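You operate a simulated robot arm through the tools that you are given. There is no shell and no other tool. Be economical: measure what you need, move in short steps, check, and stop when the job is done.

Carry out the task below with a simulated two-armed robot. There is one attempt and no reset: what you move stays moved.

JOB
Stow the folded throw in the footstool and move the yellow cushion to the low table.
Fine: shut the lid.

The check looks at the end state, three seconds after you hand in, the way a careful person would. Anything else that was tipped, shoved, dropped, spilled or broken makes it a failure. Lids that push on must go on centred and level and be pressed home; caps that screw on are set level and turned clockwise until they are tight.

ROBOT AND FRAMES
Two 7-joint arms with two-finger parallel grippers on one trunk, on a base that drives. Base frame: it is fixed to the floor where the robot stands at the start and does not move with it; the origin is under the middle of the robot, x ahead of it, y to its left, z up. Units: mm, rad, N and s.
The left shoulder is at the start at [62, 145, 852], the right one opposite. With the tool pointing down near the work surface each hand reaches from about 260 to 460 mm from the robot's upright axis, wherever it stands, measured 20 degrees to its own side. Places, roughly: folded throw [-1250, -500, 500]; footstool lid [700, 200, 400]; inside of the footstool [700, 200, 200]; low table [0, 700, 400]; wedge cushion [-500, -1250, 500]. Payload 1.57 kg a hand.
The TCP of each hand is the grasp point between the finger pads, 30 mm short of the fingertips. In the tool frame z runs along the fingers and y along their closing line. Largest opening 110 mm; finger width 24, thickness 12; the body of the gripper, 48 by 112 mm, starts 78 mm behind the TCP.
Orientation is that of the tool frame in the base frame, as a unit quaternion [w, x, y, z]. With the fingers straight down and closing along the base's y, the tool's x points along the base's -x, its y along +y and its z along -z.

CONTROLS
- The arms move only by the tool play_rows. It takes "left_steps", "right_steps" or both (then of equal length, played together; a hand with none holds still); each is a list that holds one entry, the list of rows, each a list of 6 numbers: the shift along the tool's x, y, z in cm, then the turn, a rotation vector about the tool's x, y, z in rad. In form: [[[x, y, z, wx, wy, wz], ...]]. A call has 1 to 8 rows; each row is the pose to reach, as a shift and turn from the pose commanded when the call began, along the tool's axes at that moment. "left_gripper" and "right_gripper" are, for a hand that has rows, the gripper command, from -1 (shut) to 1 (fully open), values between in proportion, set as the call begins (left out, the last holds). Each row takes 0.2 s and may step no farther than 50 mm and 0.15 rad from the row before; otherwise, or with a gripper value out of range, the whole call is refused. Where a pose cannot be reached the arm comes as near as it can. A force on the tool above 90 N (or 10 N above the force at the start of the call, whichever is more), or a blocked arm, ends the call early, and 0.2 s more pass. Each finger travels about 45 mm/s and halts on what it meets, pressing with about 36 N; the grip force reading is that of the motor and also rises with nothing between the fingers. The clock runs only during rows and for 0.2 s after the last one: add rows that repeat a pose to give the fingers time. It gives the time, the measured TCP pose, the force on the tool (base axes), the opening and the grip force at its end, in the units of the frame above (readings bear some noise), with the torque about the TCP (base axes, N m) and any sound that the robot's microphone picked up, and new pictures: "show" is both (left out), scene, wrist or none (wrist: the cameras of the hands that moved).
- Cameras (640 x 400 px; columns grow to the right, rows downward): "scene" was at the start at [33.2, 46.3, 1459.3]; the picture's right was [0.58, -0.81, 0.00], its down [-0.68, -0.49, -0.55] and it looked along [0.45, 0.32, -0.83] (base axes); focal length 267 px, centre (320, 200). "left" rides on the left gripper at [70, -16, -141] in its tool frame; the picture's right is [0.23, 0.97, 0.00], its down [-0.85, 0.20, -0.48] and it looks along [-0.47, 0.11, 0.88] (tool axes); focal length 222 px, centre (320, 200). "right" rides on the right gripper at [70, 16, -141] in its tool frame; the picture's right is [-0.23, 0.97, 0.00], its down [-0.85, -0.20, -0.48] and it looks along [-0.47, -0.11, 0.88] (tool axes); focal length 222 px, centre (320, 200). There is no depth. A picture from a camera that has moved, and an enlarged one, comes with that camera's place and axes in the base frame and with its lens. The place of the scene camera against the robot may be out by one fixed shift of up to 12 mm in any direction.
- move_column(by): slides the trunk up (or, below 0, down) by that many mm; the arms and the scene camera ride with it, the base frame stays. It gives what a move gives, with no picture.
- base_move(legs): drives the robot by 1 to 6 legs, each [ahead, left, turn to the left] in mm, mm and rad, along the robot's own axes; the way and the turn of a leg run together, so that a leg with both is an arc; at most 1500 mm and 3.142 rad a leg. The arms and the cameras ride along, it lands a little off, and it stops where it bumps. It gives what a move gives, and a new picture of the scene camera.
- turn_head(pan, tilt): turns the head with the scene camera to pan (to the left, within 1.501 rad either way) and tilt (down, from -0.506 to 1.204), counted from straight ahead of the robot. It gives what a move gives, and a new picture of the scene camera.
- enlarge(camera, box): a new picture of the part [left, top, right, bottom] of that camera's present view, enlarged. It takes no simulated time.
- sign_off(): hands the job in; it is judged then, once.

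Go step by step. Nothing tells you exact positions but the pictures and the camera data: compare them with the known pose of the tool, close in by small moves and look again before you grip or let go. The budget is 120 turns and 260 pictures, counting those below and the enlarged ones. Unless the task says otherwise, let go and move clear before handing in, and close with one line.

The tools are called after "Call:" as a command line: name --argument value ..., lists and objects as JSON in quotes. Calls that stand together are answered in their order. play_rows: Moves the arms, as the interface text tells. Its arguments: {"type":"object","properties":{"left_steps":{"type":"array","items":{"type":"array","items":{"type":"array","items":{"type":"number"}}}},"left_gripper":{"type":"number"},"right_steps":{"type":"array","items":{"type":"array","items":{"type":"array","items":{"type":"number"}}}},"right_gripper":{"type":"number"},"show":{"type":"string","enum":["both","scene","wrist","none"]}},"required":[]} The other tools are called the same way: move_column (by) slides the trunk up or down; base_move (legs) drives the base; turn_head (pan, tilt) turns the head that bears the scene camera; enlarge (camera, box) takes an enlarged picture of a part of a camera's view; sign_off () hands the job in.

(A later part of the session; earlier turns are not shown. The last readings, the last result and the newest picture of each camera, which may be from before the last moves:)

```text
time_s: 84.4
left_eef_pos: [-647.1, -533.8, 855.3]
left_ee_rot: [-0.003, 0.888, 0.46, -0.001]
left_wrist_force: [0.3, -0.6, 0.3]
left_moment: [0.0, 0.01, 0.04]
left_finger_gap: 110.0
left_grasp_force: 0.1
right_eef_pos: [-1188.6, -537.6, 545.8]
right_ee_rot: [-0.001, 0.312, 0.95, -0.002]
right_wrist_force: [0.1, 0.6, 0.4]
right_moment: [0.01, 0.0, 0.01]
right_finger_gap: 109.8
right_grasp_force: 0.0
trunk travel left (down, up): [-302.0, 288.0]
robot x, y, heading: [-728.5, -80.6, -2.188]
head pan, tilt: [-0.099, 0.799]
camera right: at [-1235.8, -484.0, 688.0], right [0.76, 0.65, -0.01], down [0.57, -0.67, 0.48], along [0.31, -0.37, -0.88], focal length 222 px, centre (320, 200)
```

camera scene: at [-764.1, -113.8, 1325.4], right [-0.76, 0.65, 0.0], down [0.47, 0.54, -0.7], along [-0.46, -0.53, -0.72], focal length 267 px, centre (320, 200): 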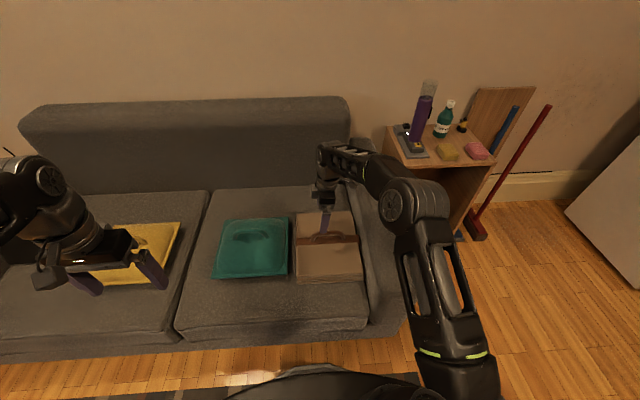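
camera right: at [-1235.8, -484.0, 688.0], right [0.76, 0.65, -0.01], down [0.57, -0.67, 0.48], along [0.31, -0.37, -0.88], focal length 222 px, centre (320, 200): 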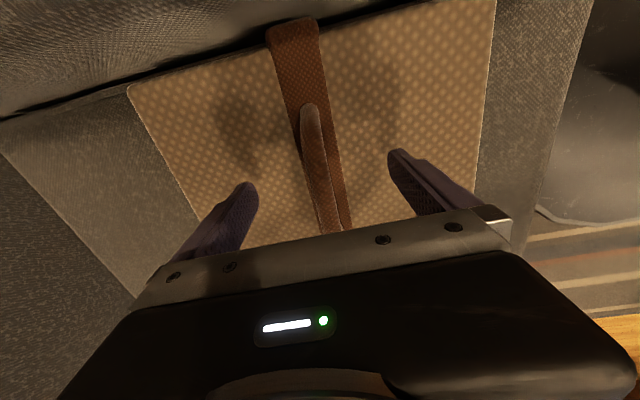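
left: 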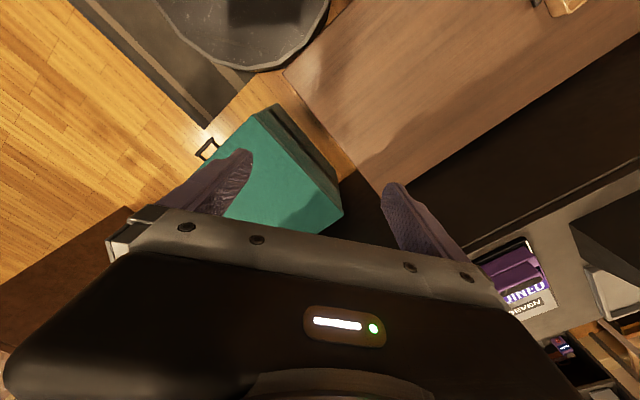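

Well centred over the loop. Descending about 40 mm to straddle it.

Call:
play_rows --right_steps '[[[0, -0.3, 2, 0, 0, 0], [0, -0.3, 3, 0, 0, 0], [0, -0.3, 4, 0, 0, 0], [0, -0.3, 4, 0, 0, 0]]]' --show "wrist"

Call:
enlarge --camera "right" --box '[200, 60, 440, 240]'

```text
time_s: 85.2
left_eef_pos: [-645.8, -531.4, 857.1]
left_ee_rot: [-0.002, 0.888, 0.459, -0.004]
left_wrist_force: [0.7, 1.4, -0.2]
left_moment: [-0.05, 0.02, 0.01]
left_finger_gap: 110.1
left_grasp_force: 0.0
right_eef_pos: [-1193.0, -542.0, 522.4]
right_ee_rot: [-0.004, 0.312, 0.95, -0.003]
right_wrist_force: [9.7, 20.2, 45.6]
right_moment: [2.72, -2.08, 0.37]
right_finger_gap: 110.0
right_grasp_force: 0.1
trunk travel left (down, up): [-302.0, 288.0]
robot x, y, heading: [-731.7, -79.6, -2.19]
head pan, tilt: [-0.099, 0.799]
stopped in row 4 (right hand): the force on the tool passed its limit (the readings are from after the stop); the commanded pose is now the measured one
camera right: at [-1238.3, -486.6, 664.2], right [0.76, 0.65, -0.01], down [0.57, -0.67, 0.48], along [0.3, -0.37, -0.88], focal length 222 px, centre (320, 200)
```

right: 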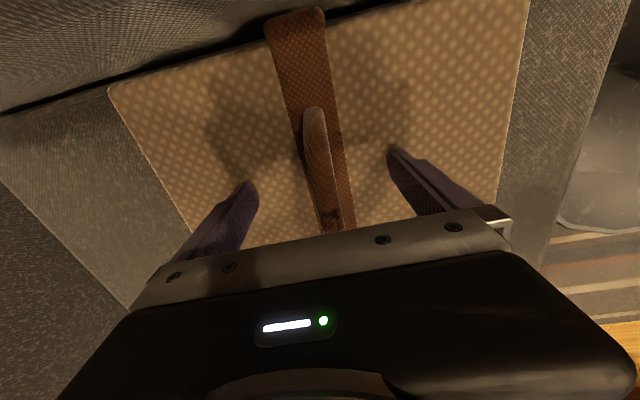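

```text
2.22 times, centred on (320, 150) of right
camera zoom: at [-1238.3, -486.6, 664.2], right [0.76, 0.65, -0.01], down [0.57, -0.67, 0.48], along [0.3, -0.37, -0.88], focal length 494 px, centre (320, 311)
```

zoom: 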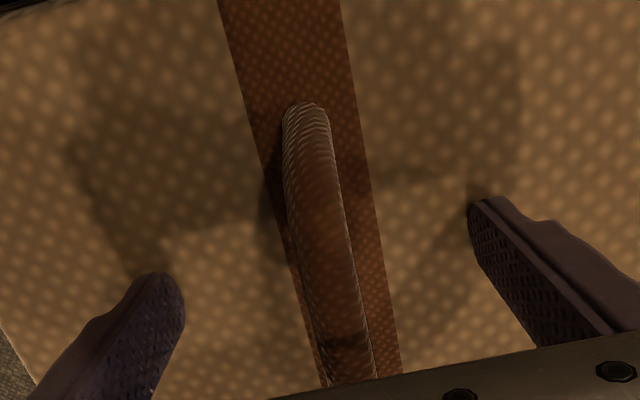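

The tips touch the throw surface, so the loop is between the pads. I rise 5 mm and close.

Call:
play_rows --right_steps '[[[0, 0, -0.5, 0, 0, 0], [0, 0, -0.5, 0, 0, 0], [0, 0, -0.5, 0, 0, 0], [0, 0, -0.5, 0, 0, 0], [0, 0, -0.5, 0, 0, 0], [0, 0, -0.5, 0, 0, 0], [0, 0, -0.5, 0, 0, 0], [0, 0, -0.5, 0, 0, 0]]]' --right_gripper -1 --show "wrist"

```text
time_s: 87.0
left_eef_pos: [-647.5, -532.4, 856.2]
left_ee_rot: [-0.002, 0.888, 0.459, -0.002]
left_wrist_force: [-0.1, -1.0, -0.8]
left_moment: [0.01, -0.04, 0.0]
left_finger_gap: 110.1
left_grasp_force: 0.0
right_eef_pos: [-1195.5, -544.5, 522.7]
right_ee_rot: [-0.003, 0.314, 0.949, -0.007]
right_wrist_force: [-3.3, -7.5, 24.5]
right_moment: [2.42, -2.03, 0.05]
right_finger_gap: 50.0
right_grasp_force: 36.5
trunk travel left (down, up): [-302.0, 288.0]
robot x, y, heading: [-734.5, -77.0, -2.182]
head pan, tilt: [-0.099, 0.799]
camera right: at [-1241.3, -489.2, 664.1], right [0.76, 0.65, -0.02], down [0.57, -0.66, 0.48], along [0.3, -0.37, -0.88], focal length 222 px, centre (320, 200)
```

right: 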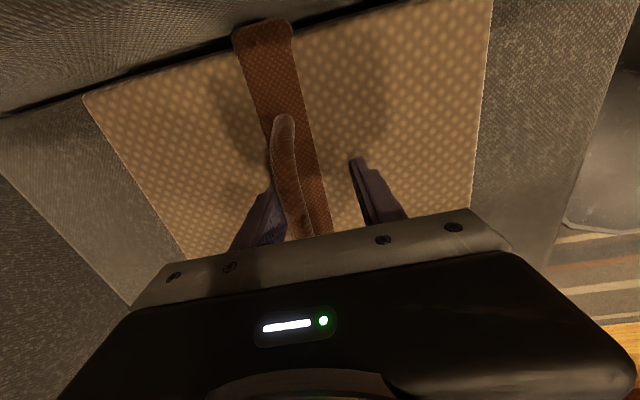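

The near finger dug into the throw surface. I'll reopen, rise a bit and re-centre.

Call:
play_rows --right_steps '[[[0, 0, 0, 0, 0, 0], [0, 0, -1, 0, 0, 0], [0, 0, -2, 0, 0, 0], [0, 0, -2, 0, 0, 0], [0, 0, -2, 0, 0, 0], [0, 0, -2, 0, 0, 0]]]' --right_gripper 1 --show "wrist"

Call:
enlarge --camera "right" --box '[200, 60, 440, 240]'

```text
time_s: 88.5
left_eef_pos: [-648.3, -532.7, 855.8]
left_ee_rot: [-0.002, 0.888, 0.46, -0.002]
left_wrist_force: [-0.1, -0.3, 0.3]
left_moment: [0.0, 0.02, 0.01]
left_finger_gap: 109.8
left_grasp_force: 0.0
right_eef_pos: [-1194.1, -543.1, 541.0]
right_ee_rot: [-0.004, 0.313, 0.95, -0.003]
right_wrist_force: [-0.3, 0.2, -0.2]
right_moment: [0.02, 0.05, 0.01]
right_finger_gap: 109.8
right_grasp_force: 0.1
trunk travel left (down, up): [-302.0, 288.0]
robot x, y, heading: [-730.9, -81.9, -2.183]
head pan, tilt: [-0.099, 0.799]
camera right: at [-1240.7, -488.1, 683.3], right [0.76, 0.65, -0.01], down [0.57, -0.67, 0.48], along [0.3, -0.37, -0.88], focal length 222 px, centre (320, 200)
```

right: 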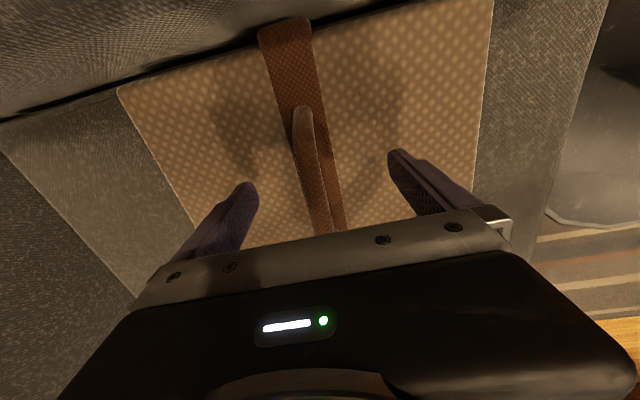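

```text
2.22 times, centred on (320, 150) of right
camera zoom: at [-1240.7, -488.1, 683.3], right [0.76, 0.65, -0.01], down [0.57, -0.67, 0.48], along [0.3, -0.37, -0.88], focal length 494 px, centre (320, 311)
```

zoom: 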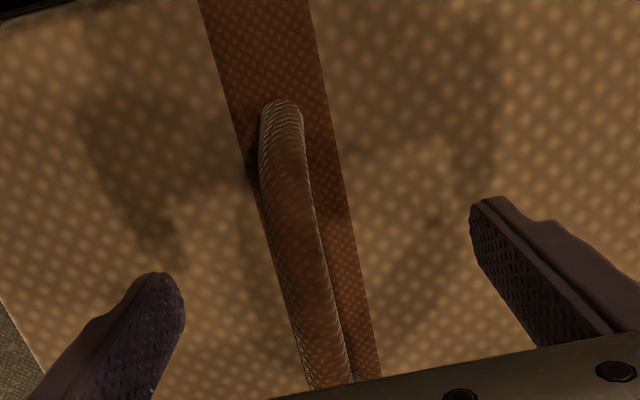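

Shift 8 mm toward the backrest side, down 13 mm, then close.

Call:
play_rows --right_steps '[[[0, -0.8, 0.5, 0, 0, 0], [0, -0.8, 1.2, 0, 0, 0], [0, -0.8, 1.2, 0, 0, 0]]]' --show "none"

Call:
play_rows --right_steps '[[[0, 0, 0, 0, 0, 0], [0, 0, 0, 0, 0, 0], [0, 0, 0, 0, 0, 0], [0, 0, 0, 0, 0, 0], [0, 0, 0, 0, 0, 0], [0, 0, 0, 0, 0, 0], [0, 0, 0, 0, 0, 0]]]' --right_gripper -1 --show "wrist"

```text
time_s: 89.2
left_eef_pos: [-647.8, -533.0, 855.5]
left_ee_rot: [-0.002, 0.888, 0.46, -0.001]
left_wrist_force: [0.1, 0.4, 0.1]
left_moment: [0.0, -0.01, -0.05]
left_finger_gap: 109.9
left_grasp_force: 0.0
right_eef_pos: [-1197.9, -550.7, 529.3]
right_ee_rot: [-0.002, 0.314, 0.949, -0.003]
right_wrist_force: [-0.5, -0.1, 0.4]
right_moment: [0.0, 0.02, 0.02]
right_finger_gap: 109.9
right_grasp_force: 0.0
trunk travel left (down, up): [-302.0, 288.0]
robot x, y, heading: [-728.1, -78.7, -2.188]
head pan, tilt: [-0.099, 0.799]
```

```text
time_s: 90.8
left_eef_pos: [-647.3, -533.9, 854.6]
left_ee_rot: [-0.003, 0.888, 0.459, -0.001]
left_wrist_force: [0.0, -0.3, 0.1]
left_moment: [-0.01, 0.03, 0.01]
left_finger_gap: 109.9
left_grasp_force: 0.0
right_eef_pos: [-1198.2, -549.8, 529.0]
right_ee_rot: [-0.002, 0.314, 0.949, -0.005]
right_wrist_force: [1.6, 1.6, -0.5]
right_moment: [0.03, 0.06, -0.21]
right_finger_gap: 15.7
right_grasp_force: 28.1
trunk travel left (down, up): [-302.0, 288.0]
robot x, y, heading: [-730.2, -79.8, -2.189]
head pan, tilt: [-0.099, 0.799]
camera right: at [-1244.8, -494.7, 671.0], right [0.76, 0.65, -0.01], down [0.57, -0.67, 0.48], along [0.3, -0.37, -0.88], focal length 222 px, centre (320, 200)
```

right: 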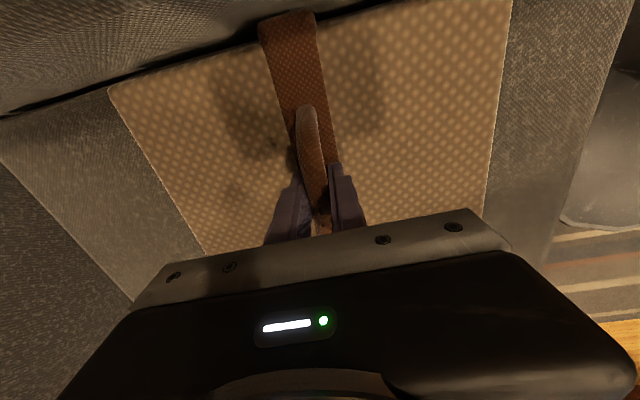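

Gripped the loop (15.7 mm). Lifting gently.

Call:
play_rows --right_steps '[[[0, 0, -1, 0, 0, 0], [0, 0, -3, 0, 0, 0], [0, 0, -6, 0, 0, 0], [0, 0, -9, 0, 0, 0], [0, 0, -12, 0, 0, 0], [0, 0, -12, 0, 0, 0]]]' --show "both"

```text
time_s: 92.2
left_eef_pos: [-647.5, -533.6, 855.4]
left_ee_rot: [-0.002, 0.888, 0.459, -0.001]
left_wrist_force: [-0.1, 0.8, -0.3]
left_moment: [0.02, -0.03, -0.01]
left_finger_gap: 109.9
left_grasp_force: 0.1
right_eef_pos: [-1198.5, -548.6, 647.4]
right_ee_rot: [-0.003, 0.313, 0.95, -0.003]
right_wrist_force: [0.6, 0.2, -4.3]
right_moment: [0.02, 0.06, 0.01]
right_finger_gap: 15.8
right_grasp_force: 31.4
trunk travel left (down, up): [-302.0, 288.0]
robot x, y, heading: [-728.7, -79.8, -2.187]
head pan, tilt: [-0.099, 0.799]
camera scene: at [-764.1, -113.5, 1325.4], right [-0.76, 0.66, 0.0], down [0.47, 0.54, -0.7], along [-0.46, -0.53, -0.72], focal length 267 px, centre (320, 200)
camera right: at [-1245.8, -494.1, 789.7], right [0.76, 0.65, -0.01], down [0.57, -0.67, 0.48], along [0.3, -0.37, -0.88], focal length 222 px, centre (320, 200)
```

scene: 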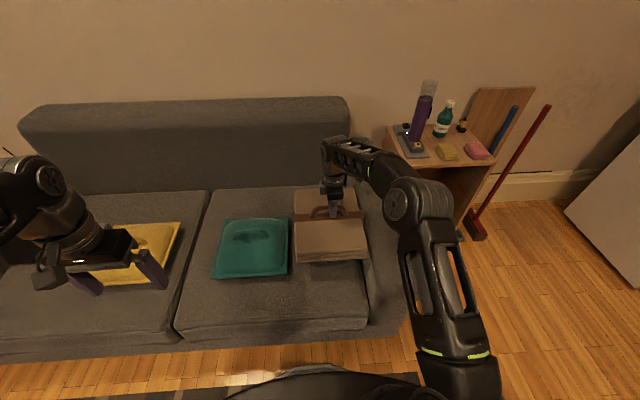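
right: 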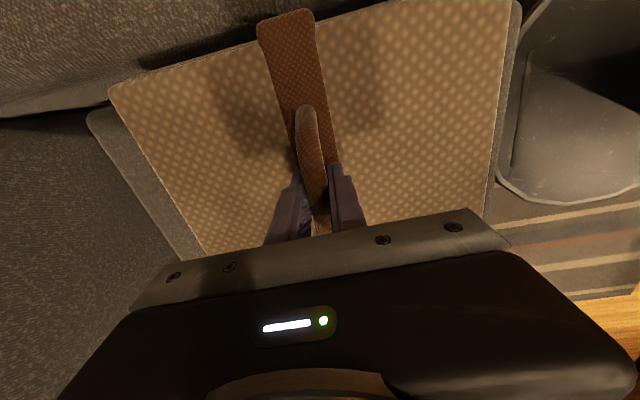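

The throw hangs level. I raise the trunk, back off, turn and carry it to the stool, stopping 300 mm short.

Call:
move_column --by 150

Call:
base_move --legs '[[-140, 0, 0], [0, 0, 3.112], [9, -853, 0]]'

Call:
turn_head --pan 0.0 --tilt 0.9

```text
time_s: 94.0
left_eef_pos: [-648.2, -534.0, 1005.8]
left_ee_rot: [-0.003, 0.888, 0.459, -0.001]
left_wrist_force: [0.3, -0.4, 0.6]
left_moment: [-0.01, -0.02, -0.04]
left_finger_gap: 110.1
left_grasp_force: 0.1
right_eef_pos: [-1200.5, -548.2, 797.5]
right_ee_rot: [-0.002, 0.313, 0.95, -0.004]
right_wrist_force: [-0.3, -0.9, -4.5]
right_moment: [0.02, 0.03, 0.02]
right_finger_gap: 15.4
right_grasp_force: 31.3
trunk travel left (down, up): [-452.0, 138.0]
robot x, y, heading: [-732.9, -80.6, -2.187]
head pan, tilt: [-0.099, 0.799]
```

```text
time_s: 106.8
left_eef_pos: [-29.4, 13.5, 1006.0]
left_ee_rot: [0.001, -0.459, 0.888, -0.003]
left_wrist_force: [0.4, 0.2, 0.0]
left_moment: [0.01, 0.01, -0.01]
left_finger_gap: 109.9
left_grasp_force: 0.1
right_eef_pos: [521.6, 27.1, 798.3]
right_ee_rot: [-0.003, 0.949, -0.314, 0.003]
right_wrist_force: [-0.3, -0.7, -5.5]
right_moment: [-0.06, -0.02, -0.02]
right_finger_gap: 15.5
right_grasp_force: 31.4
trunk travel left (down, up): [-452.0, 138.0]
robot x, y, heading: [53.9, -441.1, 0.954]
head pan, tilt: [-0.099, 0.799]
camera scene: at [92.1, -402.9, 1475.4], right [0.75, -0.66, 0.0], down [-0.47, -0.54, -0.7], along [0.46, 0.53, -0.72], focal length 267 px, centre (320, 200)
```

scene: 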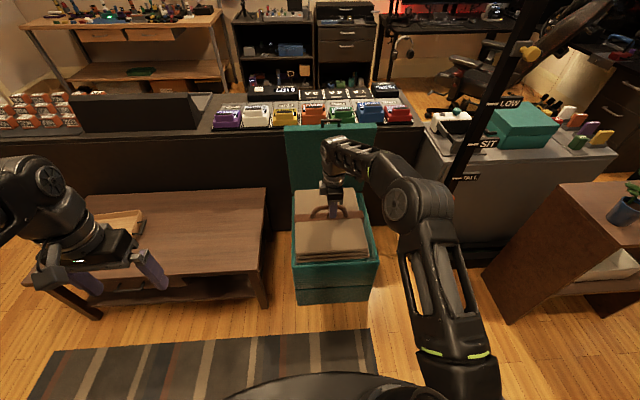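

```text
time_s: 107.5
left_eef_pos: [-29.5, 12.0, 1005.5]
left_ee_rot: [0.001, -0.459, 0.888, -0.002]
left_wrist_force: [-0.1, -1.2, 0.3]
left_moment: [0.01, -0.01, -0.02]
left_finger_gap: 110.1
left_grasp_force: 0.1
right_eef_pos: [521.6, 28.3, 797.6]
right_ee_rot: [-0.004, 0.949, -0.314, 0.002]
right_wrist_force: [-0.6, 1.2, -4.9]
right_moment: [-0.03, -0.05, 0.02]
right_finger_gap: 15.6
right_grasp_force: 31.4
trunk travel left (down, up): [-452.0, 138.0]
robot x, y, heading: [53.8, -445.4, 0.956]
head pan, tilt: [0.0, 0.901]
camera scene: at [82.5, -402.0, 1467.5], right [0.82, -0.58, 0.0], down [-0.45, -0.64, -0.62], along [0.36, 0.51, -0.78], focal length 267 px, centre (320, 200)
```

scene: 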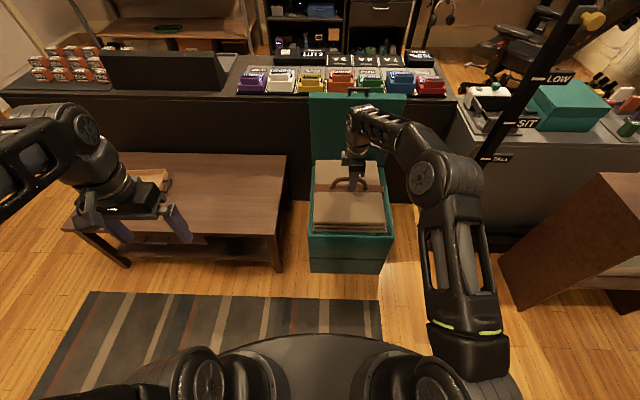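

Tool and throw are aligned with the stool. I drive the throw over the opening.

Call:
base_move --legs '[[200, -40, 0]]'

Call:
base_move --legs '[[52, 0, 0]]'

Call:
enlarge --camera "right" --box '[0, 0, 640, 400]'

Call:
enlarge --camera "left" --box '[0, 0, 640, 400]'

```text
time_s: 109.1
left_eef_pos: [116.5, 152.0, 1005.9]
left_ee_rot: [0.0, -0.459, 0.889, -0.003]
left_wrist_force: [-0.4, 0.5, -1.0]
left_moment: [-0.03, 0.01, -0.02]
left_finger_gap: 109.9
left_grasp_force: 0.1
right_eef_pos: [666.6, 167.8, 796.4]
right_ee_rot: [-0.003, 0.95, -0.313, 0.002]
right_wrist_force: [0.4, 0.1, -4.8]
right_moment: [-0.08, -0.01, 0.03]
right_finger_gap: 15.5
right_grasp_force: 31.4
trunk travel left (down, up): [-452.0, 138.0]
robot x, y, heading: [197.9, -304.4, 0.953]
head pan, tilt: [0.0, 0.901]
camera scene: at [229.4, -262.1, 1467.4], right [0.82, -0.58, 0.0], down [-0.45, -0.64, -0.62], along [0.36, 0.51, -0.78], focal length 267 px, centre (320, 200)
```

scene: 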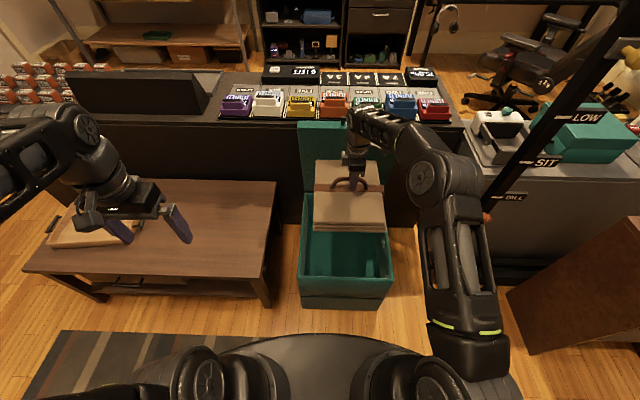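

```text
time_s: 110.0
left_eef_pos: [146.3, 194.7, 1004.2]
left_ee_rot: [0.001, -0.46, 0.888, -0.003]
left_wrist_force: [0.1, 0.0, 0.1]
left_moment: [-0.04, 0.04, 0.01]
left_finger_gap: 110.1
left_grasp_force: 0.1
right_eef_pos: [696.4, 208.8, 796.9]
right_ee_rot: [-0.003, 0.95, -0.312, 0.002]
right_wrist_force: [0.4, -0.5, -5.2]
right_moment: [-0.04, -0.04, 0.01]
right_finger_gap: 15.6
right_grasp_force: 31.4
trunk travel left (down, up): [-452.0, 138.0]
robot x, y, heading: [230.7, -259.6, 0.96]
head pan, tilt: [0.0, 0.901]
camera scene: at [258.7, -220.3, 1467.4], right [0.82, -0.58, 0.0], down [-0.45, -0.64, -0.62], along [0.36, 0.51, -0.78], focal length 267 px, centre (320, 200)
```

scene: 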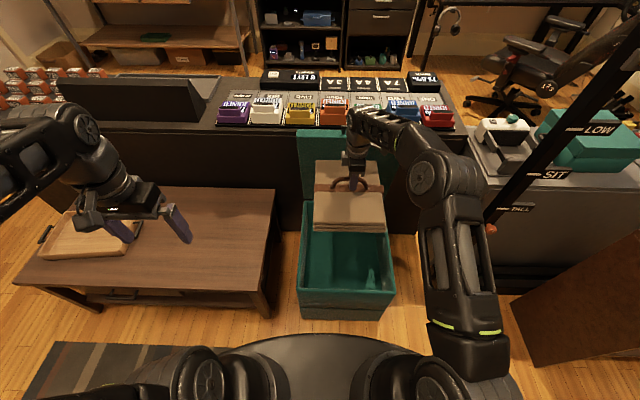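

```text
1.00 times, centred on (320, 200) of right
camera zoom: at [741.0, 153.9, 938.4], right [-0.76, -0.65, -0.01], down [-0.57, 0.67, 0.48], along [-0.3, 0.37, -0.88], focal length 222 px, centre (320, 200)
```

zoom: 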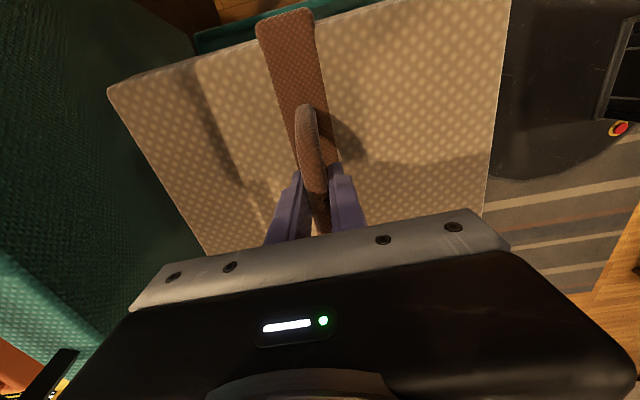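

```text
1.00 times, centred on (320, 200) of left
camera zoom: at [118.7, 127.9, 1146.8], right [-0.93, 0.38, -0.01], down [0.33, 0.82, 0.48], along [0.18, 0.44, -0.88], focal length 222 px, centre (320, 200)
```

zoom: 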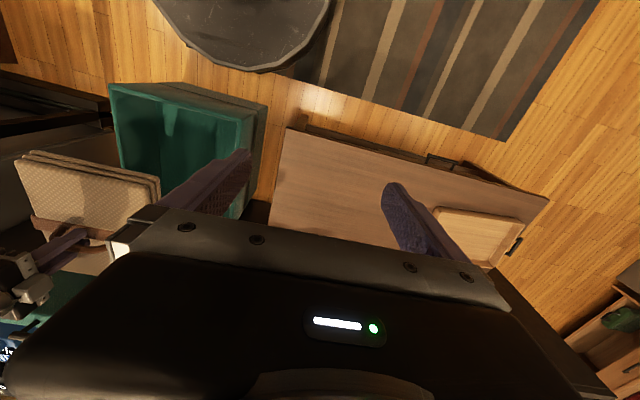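

The throw is over the stool; I check alignment of the rim closely before lowering.

Call:
enlarge --camera "scene" --box '[270, 120, 430, 330]'

```text
1.90 times, centred on (350, 225) of scene
camera zoom: at [258.7, -220.3, 1467.4], right [0.82, -0.58, 0.0], down [-0.45, -0.64, -0.62], along [0.36, 0.51, -0.78], focal length 509 px, centre (263, 152)
```

zoom: 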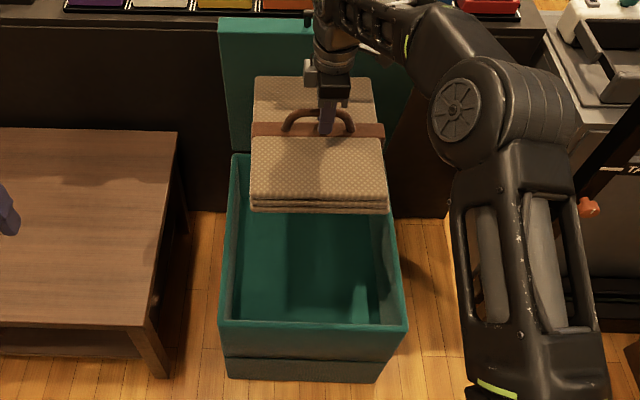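

Rim and throw are centred within about 10 mm. I lower the trunk 100 mm and then the arm.

Call:
move_column --by -100

Call:
play_rows --right_steps '[[[0, 0, 4, 0, 0, 0], [0, 0, 8, 0, 0, 0], [0, 0, 12, 0, 0, 0], [0, 0, 16, 0, 0, 0]]]' --show "both"

Call:
enlarge --camera "scene" --box '[270, 120, 430, 330]'

```text
time_s: 111.3
left_eef_pos: [145.3, 194.3, 906.6]
left_ee_rot: [0.001, -0.46, 0.888, -0.002]
left_wrist_force: [-0.3, -0.4, -0.3]
left_moment: [0.02, -0.03, 0.01]
left_finger_gap: 109.9
left_grasp_force: 0.0
right_eef_pos: [696.9, 208.8, 697.0]
right_ee_rot: [-0.003, 0.95, -0.313, 0.003]
right_wrist_force: [0.2, -0.2, -4.4]
right_moment: [-0.07, -0.06, 0.0]
right_finger_gap: 15.6
right_grasp_force: 31.5
trunk travel left (down, up): [-352.0, 238.0]
robot x, y, heading: [231.4, -263.1, 0.953]
head pan, tilt: [0.0, 0.901]
```

```text
time_s: 112.3
left_eef_pos: [146.1, 193.6, 905.7]
left_ee_rot: [0.001, -0.46, 0.888, -0.001]
left_wrist_force: [-0.3, 0.2, -1.1]
left_moment: [-0.01, -0.02, 0.02]
left_finger_gap: 109.9
left_grasp_force: 0.0
right_eef_pos: [697.7, 210.2, 536.5]
right_ee_rot: [-0.004, 0.949, -0.314, 0.003]
right_wrist_force: [0.3, 0.1, -5.3]
right_moment: [-0.04, -0.03, 0.0]
right_finger_gap: 15.5
right_grasp_force: 31.2
trunk travel left (down, up): [-352.0, 238.0]
robot x, y, heading: [227.2, -263.4, 0.955]
head pan, tilt: [0.0, 0.901]
camera scene: at [258.1, -221.4, 1367.5], right [0.82, -0.58, 0.0], down [-0.45, -0.64, -0.62], along [0.36, 0.51, -0.78], focal length 267 px, centre (320, 200)
camera right: at [742.4, 153.9, 678.0], right [-0.76, -0.65, -0.01], down [-0.57, 0.67, 0.48], along [-0.3, 0.37, -0.88], focal length 222 px, centre (320, 200)
```

scene: 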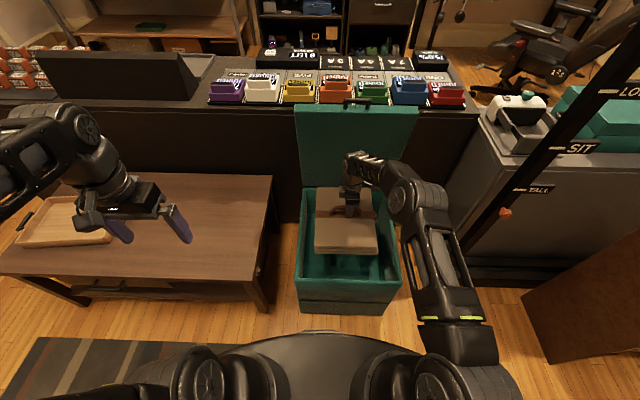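
right: 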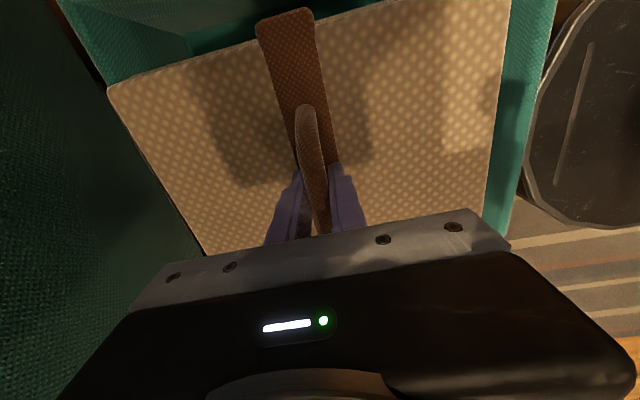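

```text
1.90 times, centred on (350, 225) of scene
camera zoom: at [258.1, -221.4, 1367.5], right [0.82, -0.58, 0.0], down [-0.45, -0.64, -0.62], along [0.36, 0.51, -0.78], focal length 509 px, centre (263, 152)
```

zoom: 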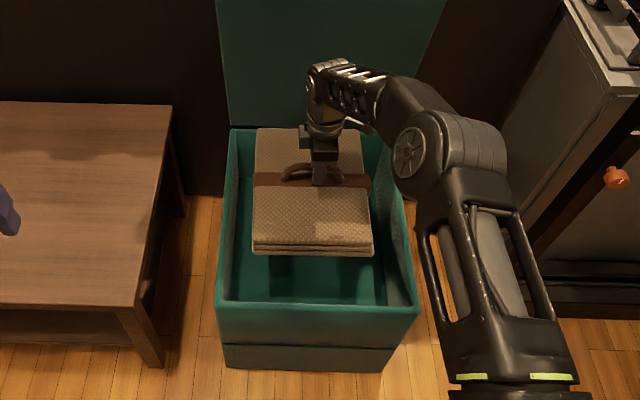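

Slight centring (8 mm right, 9 mm back) and lowering into the box.

Call:
play_rows --right_steps '[[[0.8, 0.9, 0, 0, 0, 0], [0.8, 0.9, 4, 0, 0, 0], [0.8, 0.9, 8, 0, 0, 0], [0.8, 0.9, 12, 0, 0, 0]]]' --show "none"

Call:
play_rows --right_steps '[[[0, 0, 2, 0, 0, 0], [0, 0, 4, 0, 0, 0], [0, 0, 6, 0, 0, 0]]]' --show "scene"

```text
time_s: 113.3
left_eef_pos: [145.8, 194.6, 906.1]
left_ee_rot: [0.001, -0.46, 0.888, -0.002]
left_wrist_force: [0.0, -0.1, -0.3]
left_moment: [0.02, -0.03, 0.02]
left_finger_gap: 110.0
left_grasp_force: 0.0
right_eef_pos: [701.3, 196.5, 419.2]
right_ee_rot: [-0.003, 0.95, -0.313, 0.003]
right_wrist_force: [1.2, 1.2, -4.0]
right_moment: [0.0, -0.05, 0.05]
right_finger_gap: 15.5
right_grasp_force: 31.3
trunk travel left (down, up): [-352.0, 238.0]
robot x, y, heading: [229.3, -262.8, 0.952]
head pan, tilt: [0.0, 0.901]
```

```text
time_s: 114.1
left_eef_pos: [146.0, 192.4, 905.0]
left_ee_rot: [0.002, -0.459, 0.888, -0.002]
left_wrist_force: [-0.5, 0.2, -0.8]
left_moment: [-0.04, 0.0, 0.02]
left_finger_gap: 110.3
left_grasp_force: 0.2
right_eef_pos: [696.3, 188.3, 377.3]
right_ee_rot: [-0.002, 0.949, -0.314, 0.003]
right_wrist_force: [-0.3, -0.7, -4.3]
right_moment: [-0.05, -0.08, -0.01]
right_finger_gap: 15.4
right_grasp_force: 31.0
right hand out of reach, approached as far as the arm can: row 2, 3
trunk travel left (down, up): [-352.0, 238.0]
robot x, y, heading: [229.6, -262.4, 0.962]
head pan, tilt: [0.0, 0.901]
camera scene: at [257.8, -221.6, 1367.5], right [0.82, -0.58, 0.0], down [-0.45, -0.64, -0.62], along [0.36, 0.51, -0.78], focal length 267 px, centre (320, 200)
```

scene: 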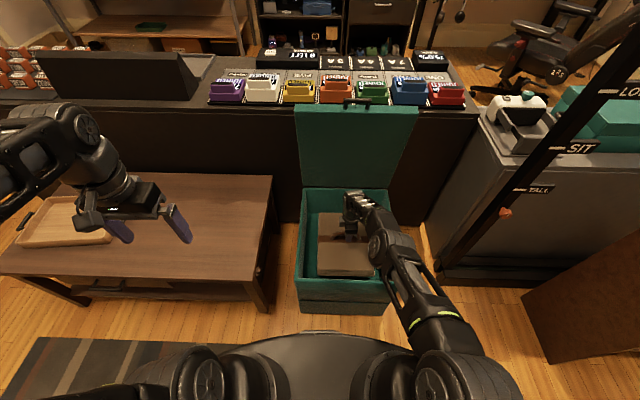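

Arm reach ends; I let the trunk lower it the rest, watching the force.

Call:
move_column --by -50

Call:
move_column --by -30

Call:
turn_head --pan -0.1 --tilt 0.95

Call:
enlarge --camera "right" --box '[0, 0, 640, 400]'

```text
time_s: 115.1
left_eef_pos: [146.0, 193.6, 855.6]
left_ee_rot: [0.001, -0.46, 0.888, -0.003]
left_wrist_force: [1.0, -0.4, 0.2]
left_moment: [0.01, 0.03, 0.02]
left_finger_gap: 110.1
left_grasp_force: 0.0
right_eef_pos: [694.8, 188.8, 328.4]
right_ee_rot: [-0.003, 0.95, -0.313, 0.003]
right_wrist_force: [-0.7, -0.2, -4.7]
right_moment: [-0.04, -0.03, 0.0]
right_finger_gap: 15.4
right_grasp_force: 31.0
trunk travel left (down, up): [-302.0, 288.0]
robot x, y, heading: [225.7, -261.2, 0.96]
head pan, tilt: [0.0, 0.901]
```

```text
time_s: 115.8
left_eef_pos: [143.4, 191.5, 826.4]
left_ee_rot: [0.003, -0.459, 0.888, -0.003]
left_wrist_force: [-0.1, 0.9, -0.3]
left_moment: [0.01, -0.02, 0.0]
left_finger_gap: 109.9
left_grasp_force: 0.0
right_eef_pos: [696.4, 191.6, 303.5]
right_ee_rot: [-0.009, 0.949, -0.314, 0.004]
right_wrist_force: [-2.8, -3.7, 36.6]
right_moment: [0.11, 0.13, -0.01]
right_finger_gap: 15.6
right_grasp_force: 31.3
trunk travel left (down, up): [-272.0, 318.0]
robot x, y, heading: [227.8, -261.6, 0.963]
head pan, tilt: [0.0, 0.901]
```

```text
time_s: 116.5
left_eef_pos: [144.0, 192.7, 826.2]
left_ee_rot: [0.003, -0.459, 0.889, -0.002]
left_wrist_force: [0.5, -0.5, -0.4]
left_moment: [0.01, 0.01, 0.01]
left_finger_gap: 109.7
left_grasp_force: 0.1
right_eef_pos: [697.0, 191.3, 303.1]
right_ee_rot: [-0.008, 0.949, -0.314, 0.005]
right_wrist_force: [-1.4, 4.8, 42.3]
right_moment: [-0.1, -0.08, 0.07]
right_finger_gap: 15.7
right_grasp_force: 31.4
trunk travel left (down, up): [-272.0, 318.0]
robot x, y, heading: [228.1, -262.4, 0.957]
head pan, tilt: [-0.099, 0.949]
camera scene: at [259.0, -230.8, 1284.2], right [0.76, -0.65, 0.0], down [-0.53, -0.61, -0.58], along [0.38, 0.44, -0.81], focal length 267 px, centre (320, 200)
```

scene: 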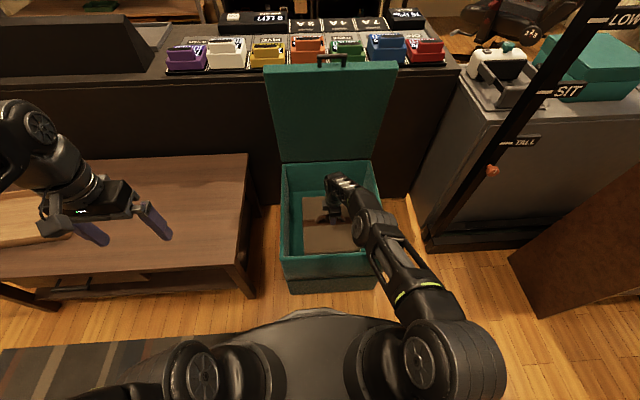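

```text
1.00 times, centred on (320, 200) of right
camera zoom: at [739.5, 134.0, 444.8], right [-0.76, -0.65, -0.02], down [-0.57, 0.66, 0.48], along [-0.3, 0.38, -0.88], focal length 222 px, centre (320, 200)
```

zoom: 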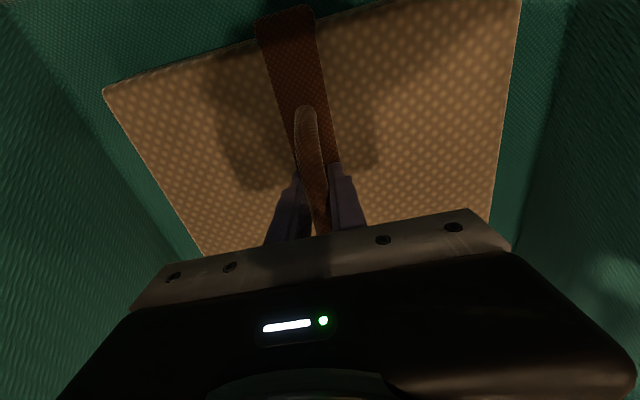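

The throw rests on the box floor (top well below the rim). Releasing and rising straight up.

Call:
move_column --by 5

Call:
play_rows --right_steps '[[[0, 0, 0, 0, 0, 0], [0, 0, 0, 0, 0, 0], [0, 0, 0, 0, 0, 0], [0, 0, 0, 0, 0, 0], [0, 0, -1, 0, 0, 0], [0, 0, -4, 0, 0, 0], [0, 0, -8, 0, 0, 0]]]' --right_gripper 0.2 --show "wrist"

Call:
move_column --by 240

```text
time_s: 117.0
left_eef_pos: [145.4, 192.6, 830.7]
left_ee_rot: [0.002, -0.459, 0.888, -0.002]
left_wrist_force: [-0.9, 0.6, 0.6]
left_moment: [0.05, 0.02, -0.03]
left_finger_gap: 109.7
left_grasp_force: 0.0
right_eef_pos: [694.7, 188.5, 302.5]
right_ee_rot: [-0.003, 0.95, -0.313, 0.004]
right_wrist_force: [5.4, 9.9, 14.8]
right_moment: [-0.01, 0.13, -0.06]
right_finger_gap: 15.4
right_grasp_force: 31.2
trunk travel left (down, up): [-277.0, 313.0]
robot x, y, heading: [230.6, -261.8, 0.955]
head pan, tilt: [-0.099, 0.949]
```

```text
time_s: 118.6
left_eef_pos: [144.4, 192.6, 830.1]
left_ee_rot: [0.001, -0.46, 0.888, -0.002]
left_wrist_force: [0.4, -0.2, 0.5]
left_moment: [0.01, 0.01, 0.02]
left_finger_gap: 110.1
left_grasp_force: 0.2
right_eef_pos: [693.2, 189.1, 381.6]
right_ee_rot: [-0.003, 0.95, -0.313, 0.003]
right_wrist_force: [-0.1, 0.4, -0.4]
right_moment: [0.0, -0.02, 0.0]
right_finger_gap: 65.9
right_grasp_force: 0.0
trunk travel left (down, up): [-277.0, 313.0]
robot x, y, heading: [225.6, -261.2, 0.954]
head pan, tilt: [-0.099, 0.949]
camera right: at [737.0, 132.8, 524.3], right [-0.76, -0.65, -0.01], down [-0.57, 0.67, 0.48], along [-0.3, 0.37, -0.88], focal length 222 px, centre (320, 200)
```

right: 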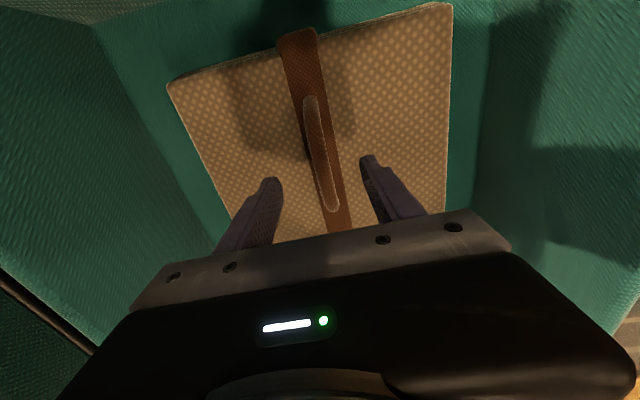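

```text
time_s: 121.1
left_eef_pos: [145.1, 192.5, 1070.7]
left_ee_rot: [0.002, -0.46, 0.888, -0.002]
left_wrist_force: [0.2, 0.1, 0.5]
left_moment: [-0.04, 0.03, -0.01]
left_finger_gap: 110.0
left_grasp_force: 0.0
right_eef_pos: [693.5, 188.4, 622.6]
right_ee_rot: [-0.004, 0.95, -0.313, 0.003]
right_wrist_force: [-0.2, 0.2, -0.2]
right_moment: [-0.01, 0.0, 0.04]
right_finger_gap: 66.0
right_grasp_force: 0.0
trunk travel left (down, up): [-517.0, 73.0]
robot x, y, heading: [230.8, -261.5, 0.957]
head pan, tilt: [-0.099, 0.949]
```

The throw is stowed flat. Next: shut the lid by its bar. I raise and pitch the hand and look at where the bar is.

Call:
play_rows --right_steps '[[[0, 0, -4, 0.12, 0, 0], [0, 0, -8, 0.24, 0, 0], [0, 0, -12, 0.36, 0, 0], [0, 0, -16, 0.48, 0, 0], [0, 0, -20, 0.6, 0, 0], [0, 0, -24, 0.72, 0, 0], [0, 0, -28, 0.8, 0, 0], [0, 0, -32, 0.8, 0, 0]]]' --right_gripper 1 --show "both"

```text
time_s: 122.9
left_eef_pos: [145.6, 192.4, 1071.6]
left_ee_rot: [0.001, -0.459, 0.888, -0.002]
left_wrist_force: [-0.9, 0.4, 0.4]
left_moment: [0.02, -0.01, -0.01]
left_finger_gap: 110.1
left_grasp_force: 0.1
right_eef_pos: [691.1, 188.8, 941.4]
right_ee_rot: [-0.374, 0.873, -0.287, 0.125]
right_wrist_force: [0.5, -0.2, -0.6]
right_moment: [0.04, 0.0, 0.01]
right_finger_gap: 110.3
right_grasp_force: 0.1
trunk travel left (down, up): [-517.0, 73.0]
robot x, y, heading: [228.9, -260.7, 0.959]
head pan, tilt: [-0.099, 0.949]
camera scene: at [261.7, -229.5, 1528.9], right [0.76, -0.66, 0.0], down [-0.53, -0.61, -0.58], along [0.38, 0.44, -0.81], focal length 267 px, centre (320, 200)
camera right: at [678.3, 55.3, 1028.3], right [-0.58, -0.41, -0.71], down [-0.81, 0.34, 0.47], along [0.05, 0.85, -0.53], focal length 222 px, centre (320, 200)
```

scene: 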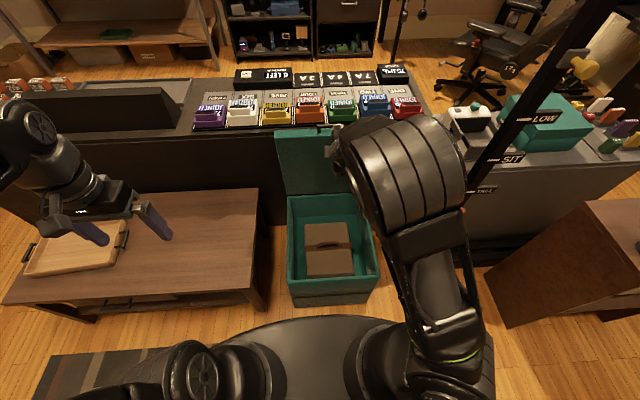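
right: 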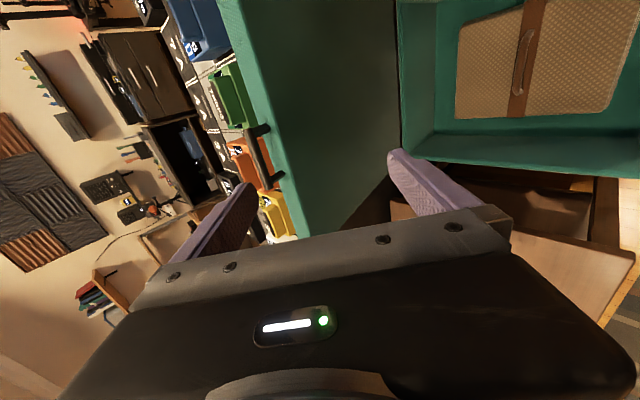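

The lid rests at about 81° by hinge friction; bar at roughly (787, 330, 895). Approaching with the fingers narrowed to about 36 mm.

Call:
play_rows --right_steps '[[[-0.2, -2.8, 2, 0, 0, 0], [-0.4, -5.6, 5, 0, 0, 0], [-0.7, -8.4, 8, 0, 0, 0], [-0.7, -8.4, 9.5, 0, 0, 0], [-0.7, -8.4, 9.5, 0, 0, 0]]]' --right_gripper -0.35 --show "wrist"

Call:
enlarge --camera "right" --box '[200, 80, 440, 240]'

```text
time_s: 124.1
left_eef_pos: [145.4, 192.3, 1070.1]
left_ee_rot: [0.0, -0.459, 0.888, -0.002]
left_wrist_force: [0.0, 0.2, -0.5]
left_moment: [-0.01, -0.05, -0.01]
left_finger_gap: 109.7
left_grasp_force: 0.1
right_eef_pos: [760.9, 293.0, 936.6]
right_ee_rot: [-0.373, 0.873, -0.287, 0.125]
right_wrist_force: [0.4, -0.3, 0.5]
right_moment: [-0.01, 0.04, -0.02]
right_finger_gap: 36.1
right_grasp_force: 0.0
trunk travel left (down, up): [-517.0, 73.0]
robot x, y, heading: [230.1, -260.5, 0.96]
head pan, tilt: [-0.099, 0.949]
camera right: at [747.5, 160.1, 1023.8], right [-0.58, -0.41, -0.7], down [-0.81, 0.34, 0.47], along [0.05, 0.85, -0.53], focal length 222 px, centre (320, 200)
```

right: 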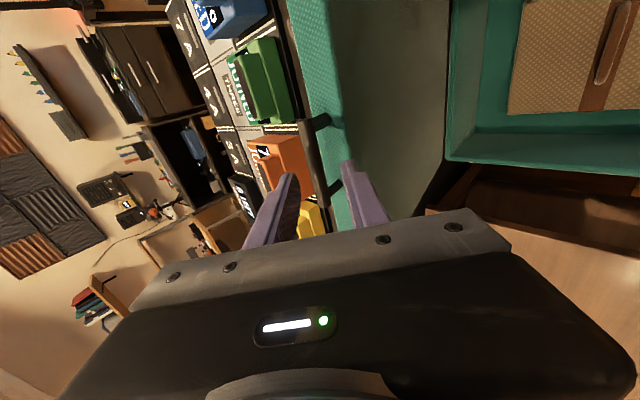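

```text
2.50 times, centred on (320, 160) of right
camera zoom: at [747.5, 160.1, 1023.8], right [-0.58, -0.41, -0.7], down [-0.81, 0.34, 0.47], along [0.05, 0.85, -0.53], focal length 555 px, centre (320, 300)
```

zoom: 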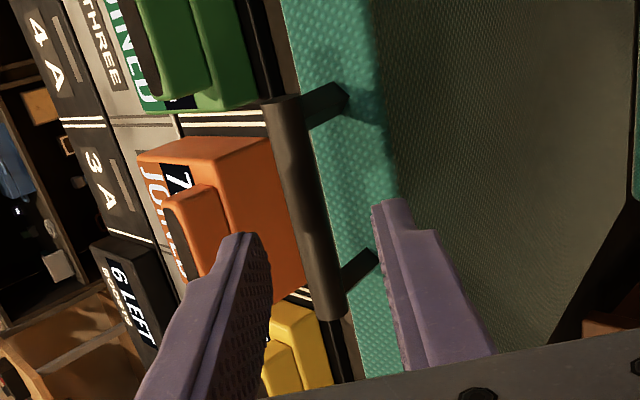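

Bar refined at about (792, 337, 891). Advancing to straddle it with the finger tips.

Call:
play_rows --right_steps '[[[0, -0.5, 2, 0, 0, 0], [0, -0.5, 3.5, 0, 0, 0], [0, -0.5, 5, 0, 0, 0], [0, -0.5, 5.6, 0, 0, 0], [0, -0.5, 5.6, 0, 0, 0]]]' --show "wrist"

Call:
enlarge --camera "right" --box '[200, 80, 440, 240]'

```text
time_s: 125.3
left_eef_pos: [143.2, 191.4, 1072.4]
left_ee_rot: [0.002, -0.459, 0.888, -0.002]
left_wrist_force: [0.4, -0.4, -0.4]
left_moment: [-0.01, 0.0, -0.01]
left_finger_gap: 110.1
left_grasp_force: 0.0
right_eef_pos: [785.8, 326.1, 909.0]
right_ee_rot: [-0.377, 0.872, -0.287, 0.124]
right_wrist_force: [-2.9, -6.5, 19.0]
right_moment: [-0.16, 0.04, -0.02]
right_finger_gap: 27.9
right_grasp_force: 0.2
trunk travel left (down, up): [-517.0, 73.0]
robot x, y, heading: [225.3, -261.6, 0.959]
head pan, tilt: [-0.099, 0.949]
camera right: at [773.1, 193.9, 993.0], right [-0.58, -0.4, -0.71], down [-0.81, 0.34, 0.47], along [0.05, 0.85, -0.52], focal length 222 px, centre (320, 200)
```

right: 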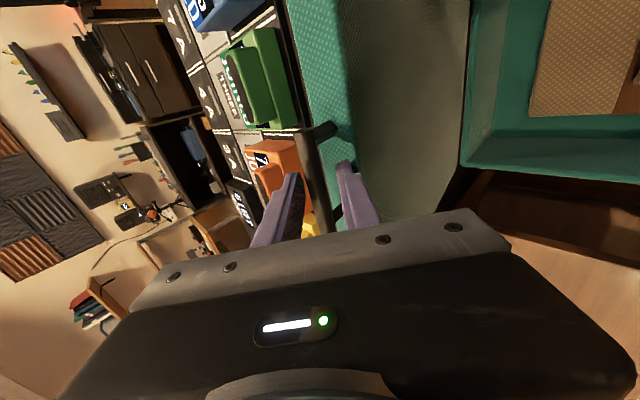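

```text
2.50 times, centred on (320, 160) of right
camera zoom: at [773.1, 193.9, 993.0], right [-0.58, -0.4, -0.71], down [-0.81, 0.34, 0.47], along [0.05, 0.85, -0.52], focal length 555 px, centre (320, 300)
```

zoom: 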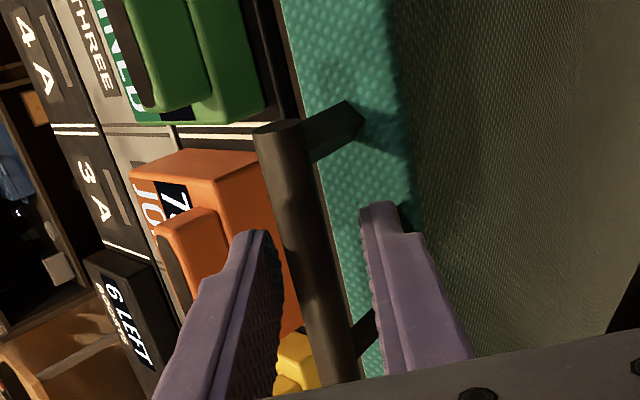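

The lower finger just touches the lid corner. Nudging up 7 mm and 9 mm deeper, then closing.

Call:
play_rows --right_steps '[[[0, -0.7, 0, 0, 0, 0], [0, -0.8, 0.9, 0, 0, 0], [0, -0.8, 0.9, 0, 0, 0]]]' --show "none"

Call:
play_rows --right_steps '[[[0, 0, 0, 0, 0, 0], [0, 0, 0, 0, 0, 0], [0, 0, 0, 0, 0, 0]]]' --right_gripper -1 --show "wrist"

Call:
enlarge --camera "right" --box '[200, 80, 440, 240]'

```text
time_s: 126.1
left_eef_pos: [144.0, 190.2, 1072.3]
left_ee_rot: [0.003, -0.46, 0.888, -0.001]
left_wrist_force: [-0.8, 0.7, 0.2]
left_moment: [0.02, 0.02, 0.03]
left_finger_gap: 109.8
left_grasp_force: 0.1
right_eef_pos: [793.3, 337.9, 908.0]
right_ee_rot: [-0.375, 0.872, -0.288, 0.125]
right_wrist_force: [0.1, -9.1, 24.5]
right_moment: [-0.2, -0.06, -0.01]
right_finger_gap: 24.5
right_grasp_force: 0.1
trunk travel left (down, up): [-517.0, 73.0]
robot x, y, heading: [232.0, -259.6, 0.955]
head pan, tilt: [-0.099, 0.949]
```

```text
time_s: 126.9
left_eef_pos: [143.6, 192.1, 1071.2]
left_ee_rot: [0.002, -0.459, 0.888, -0.002]
left_wrist_force: [0.3, 0.9, -0.4]
left_moment: [0.02, -0.01, 0.0]
left_finger_gap: 109.9
left_grasp_force: 0.1
right_eef_pos: [794.1, 337.8, 906.7]
right_ee_rot: [-0.377, 0.872, -0.288, 0.124]
right_wrist_force: [1.3, -1.9, 24.1]
right_moment: [0.59, 0.4, -0.1]
right_finger_gap: 13.9
right_grasp_force: 30.3
trunk travel left (down, up): [-517.0, 73.0]
robot x, y, heading: [227.7, -265.0, 0.957]
head pan, tilt: [-0.099, 0.949]
camera right: at [779.7, 204.4, 992.8], right [-0.58, -0.4, -0.71], down [-0.81, 0.34, 0.47], along [0.05, 0.85, -0.52], focal length 222 px, centre (320, 200)
```

right: 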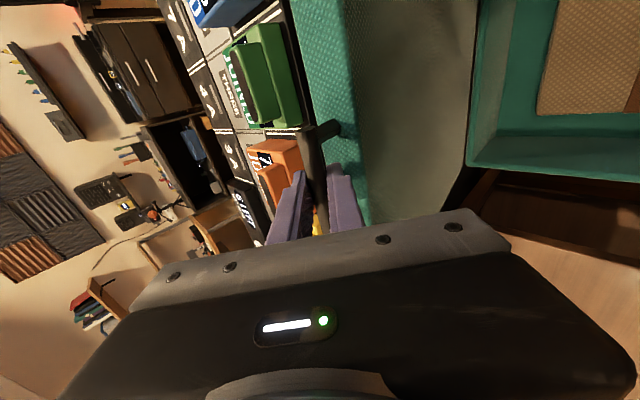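

```text
2.50 times, centred on (320, 160) of right
camera zoom: at [779.7, 204.4, 992.8], right [-0.58, -0.4, -0.71], down [-0.81, 0.34, 0.47], along [0.05, 0.85, -0.52], focal length 555 px, centre (320, 300)
```

zoom: 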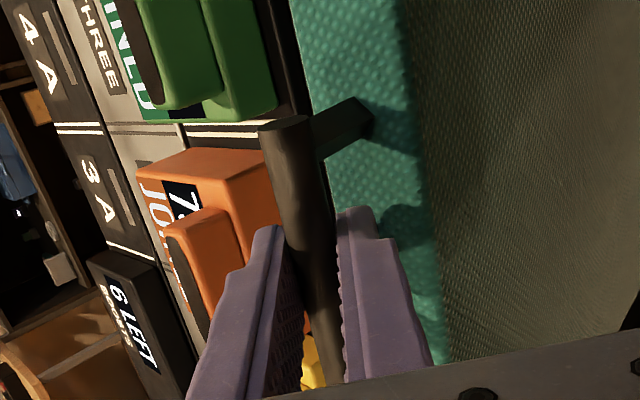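

Gripped the bar. Drawing the lid along its closing arc, four steps first.

Call:
play_rows --right_steps '[[[0, 3.73, -2.85, 0, 0, 0], [0, 7.72, -5.34, 0, 0, 0], [0, 11.94, -7.44, 0, 0, 0], [0, 16.32, -9.12, 0, 0, 0]]]' --show "both"

```text
time_s: 127.9
left_eef_pos: [143.7, 190.3, 1071.9]
left_ee_rot: [0.003, -0.46, 0.888, -0.002]
left_wrist_force: [-0.2, 0.7, -0.4]
left_moment: [0.0, 0.02, 0.07]
left_finger_gap: 110.2
left_grasp_force: 0.0
right_eef_pos: [682.8, 189.9, 848.4]
right_ee_rot: [-0.374, 0.873, -0.289, 0.126]
right_wrist_force: [-5.0, -15.3, 29.7]
right_moment: [0.03, -0.12, -0.85]
right_finger_gap: 14.0
right_grasp_force: 29.9
trunk travel left (down, up): [-517.0, 73.0]
robot x, y, heading: [230.0, -260.6, 0.951]
head pan, tilt: [-0.099, 0.949]
camera scene: at [258.8, -232.7, 1529.0], right [0.76, -0.66, 0.0], down [-0.53, -0.61, -0.58], along [0.38, 0.44, -0.81], focal length 267 px, centre (320, 200)
camera right: at [669.0, 58.3, 934.3], right [-0.58, -0.4, -0.71], down [-0.81, 0.34, 0.47], along [0.05, 0.85, -0.53], focal length 222 px, centre (320, 200)
```

scene: 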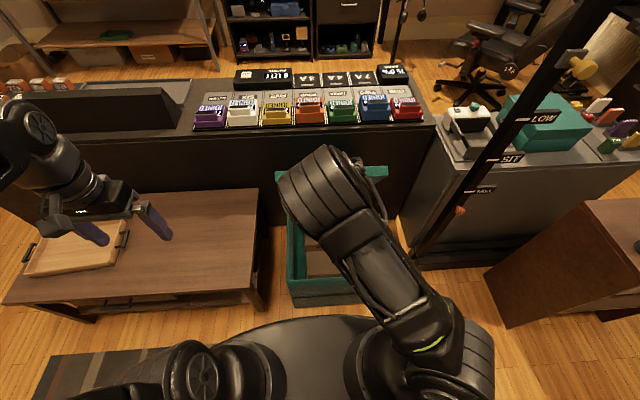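
right: 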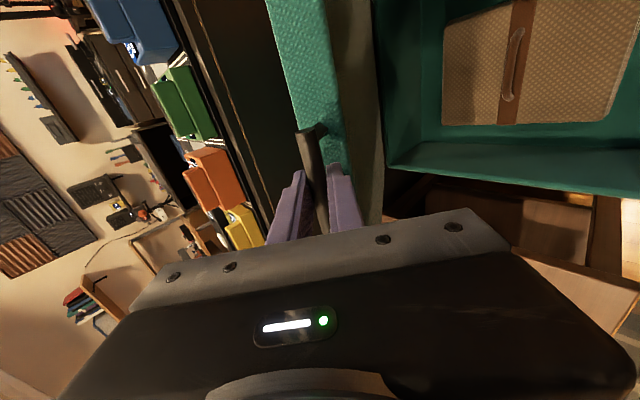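

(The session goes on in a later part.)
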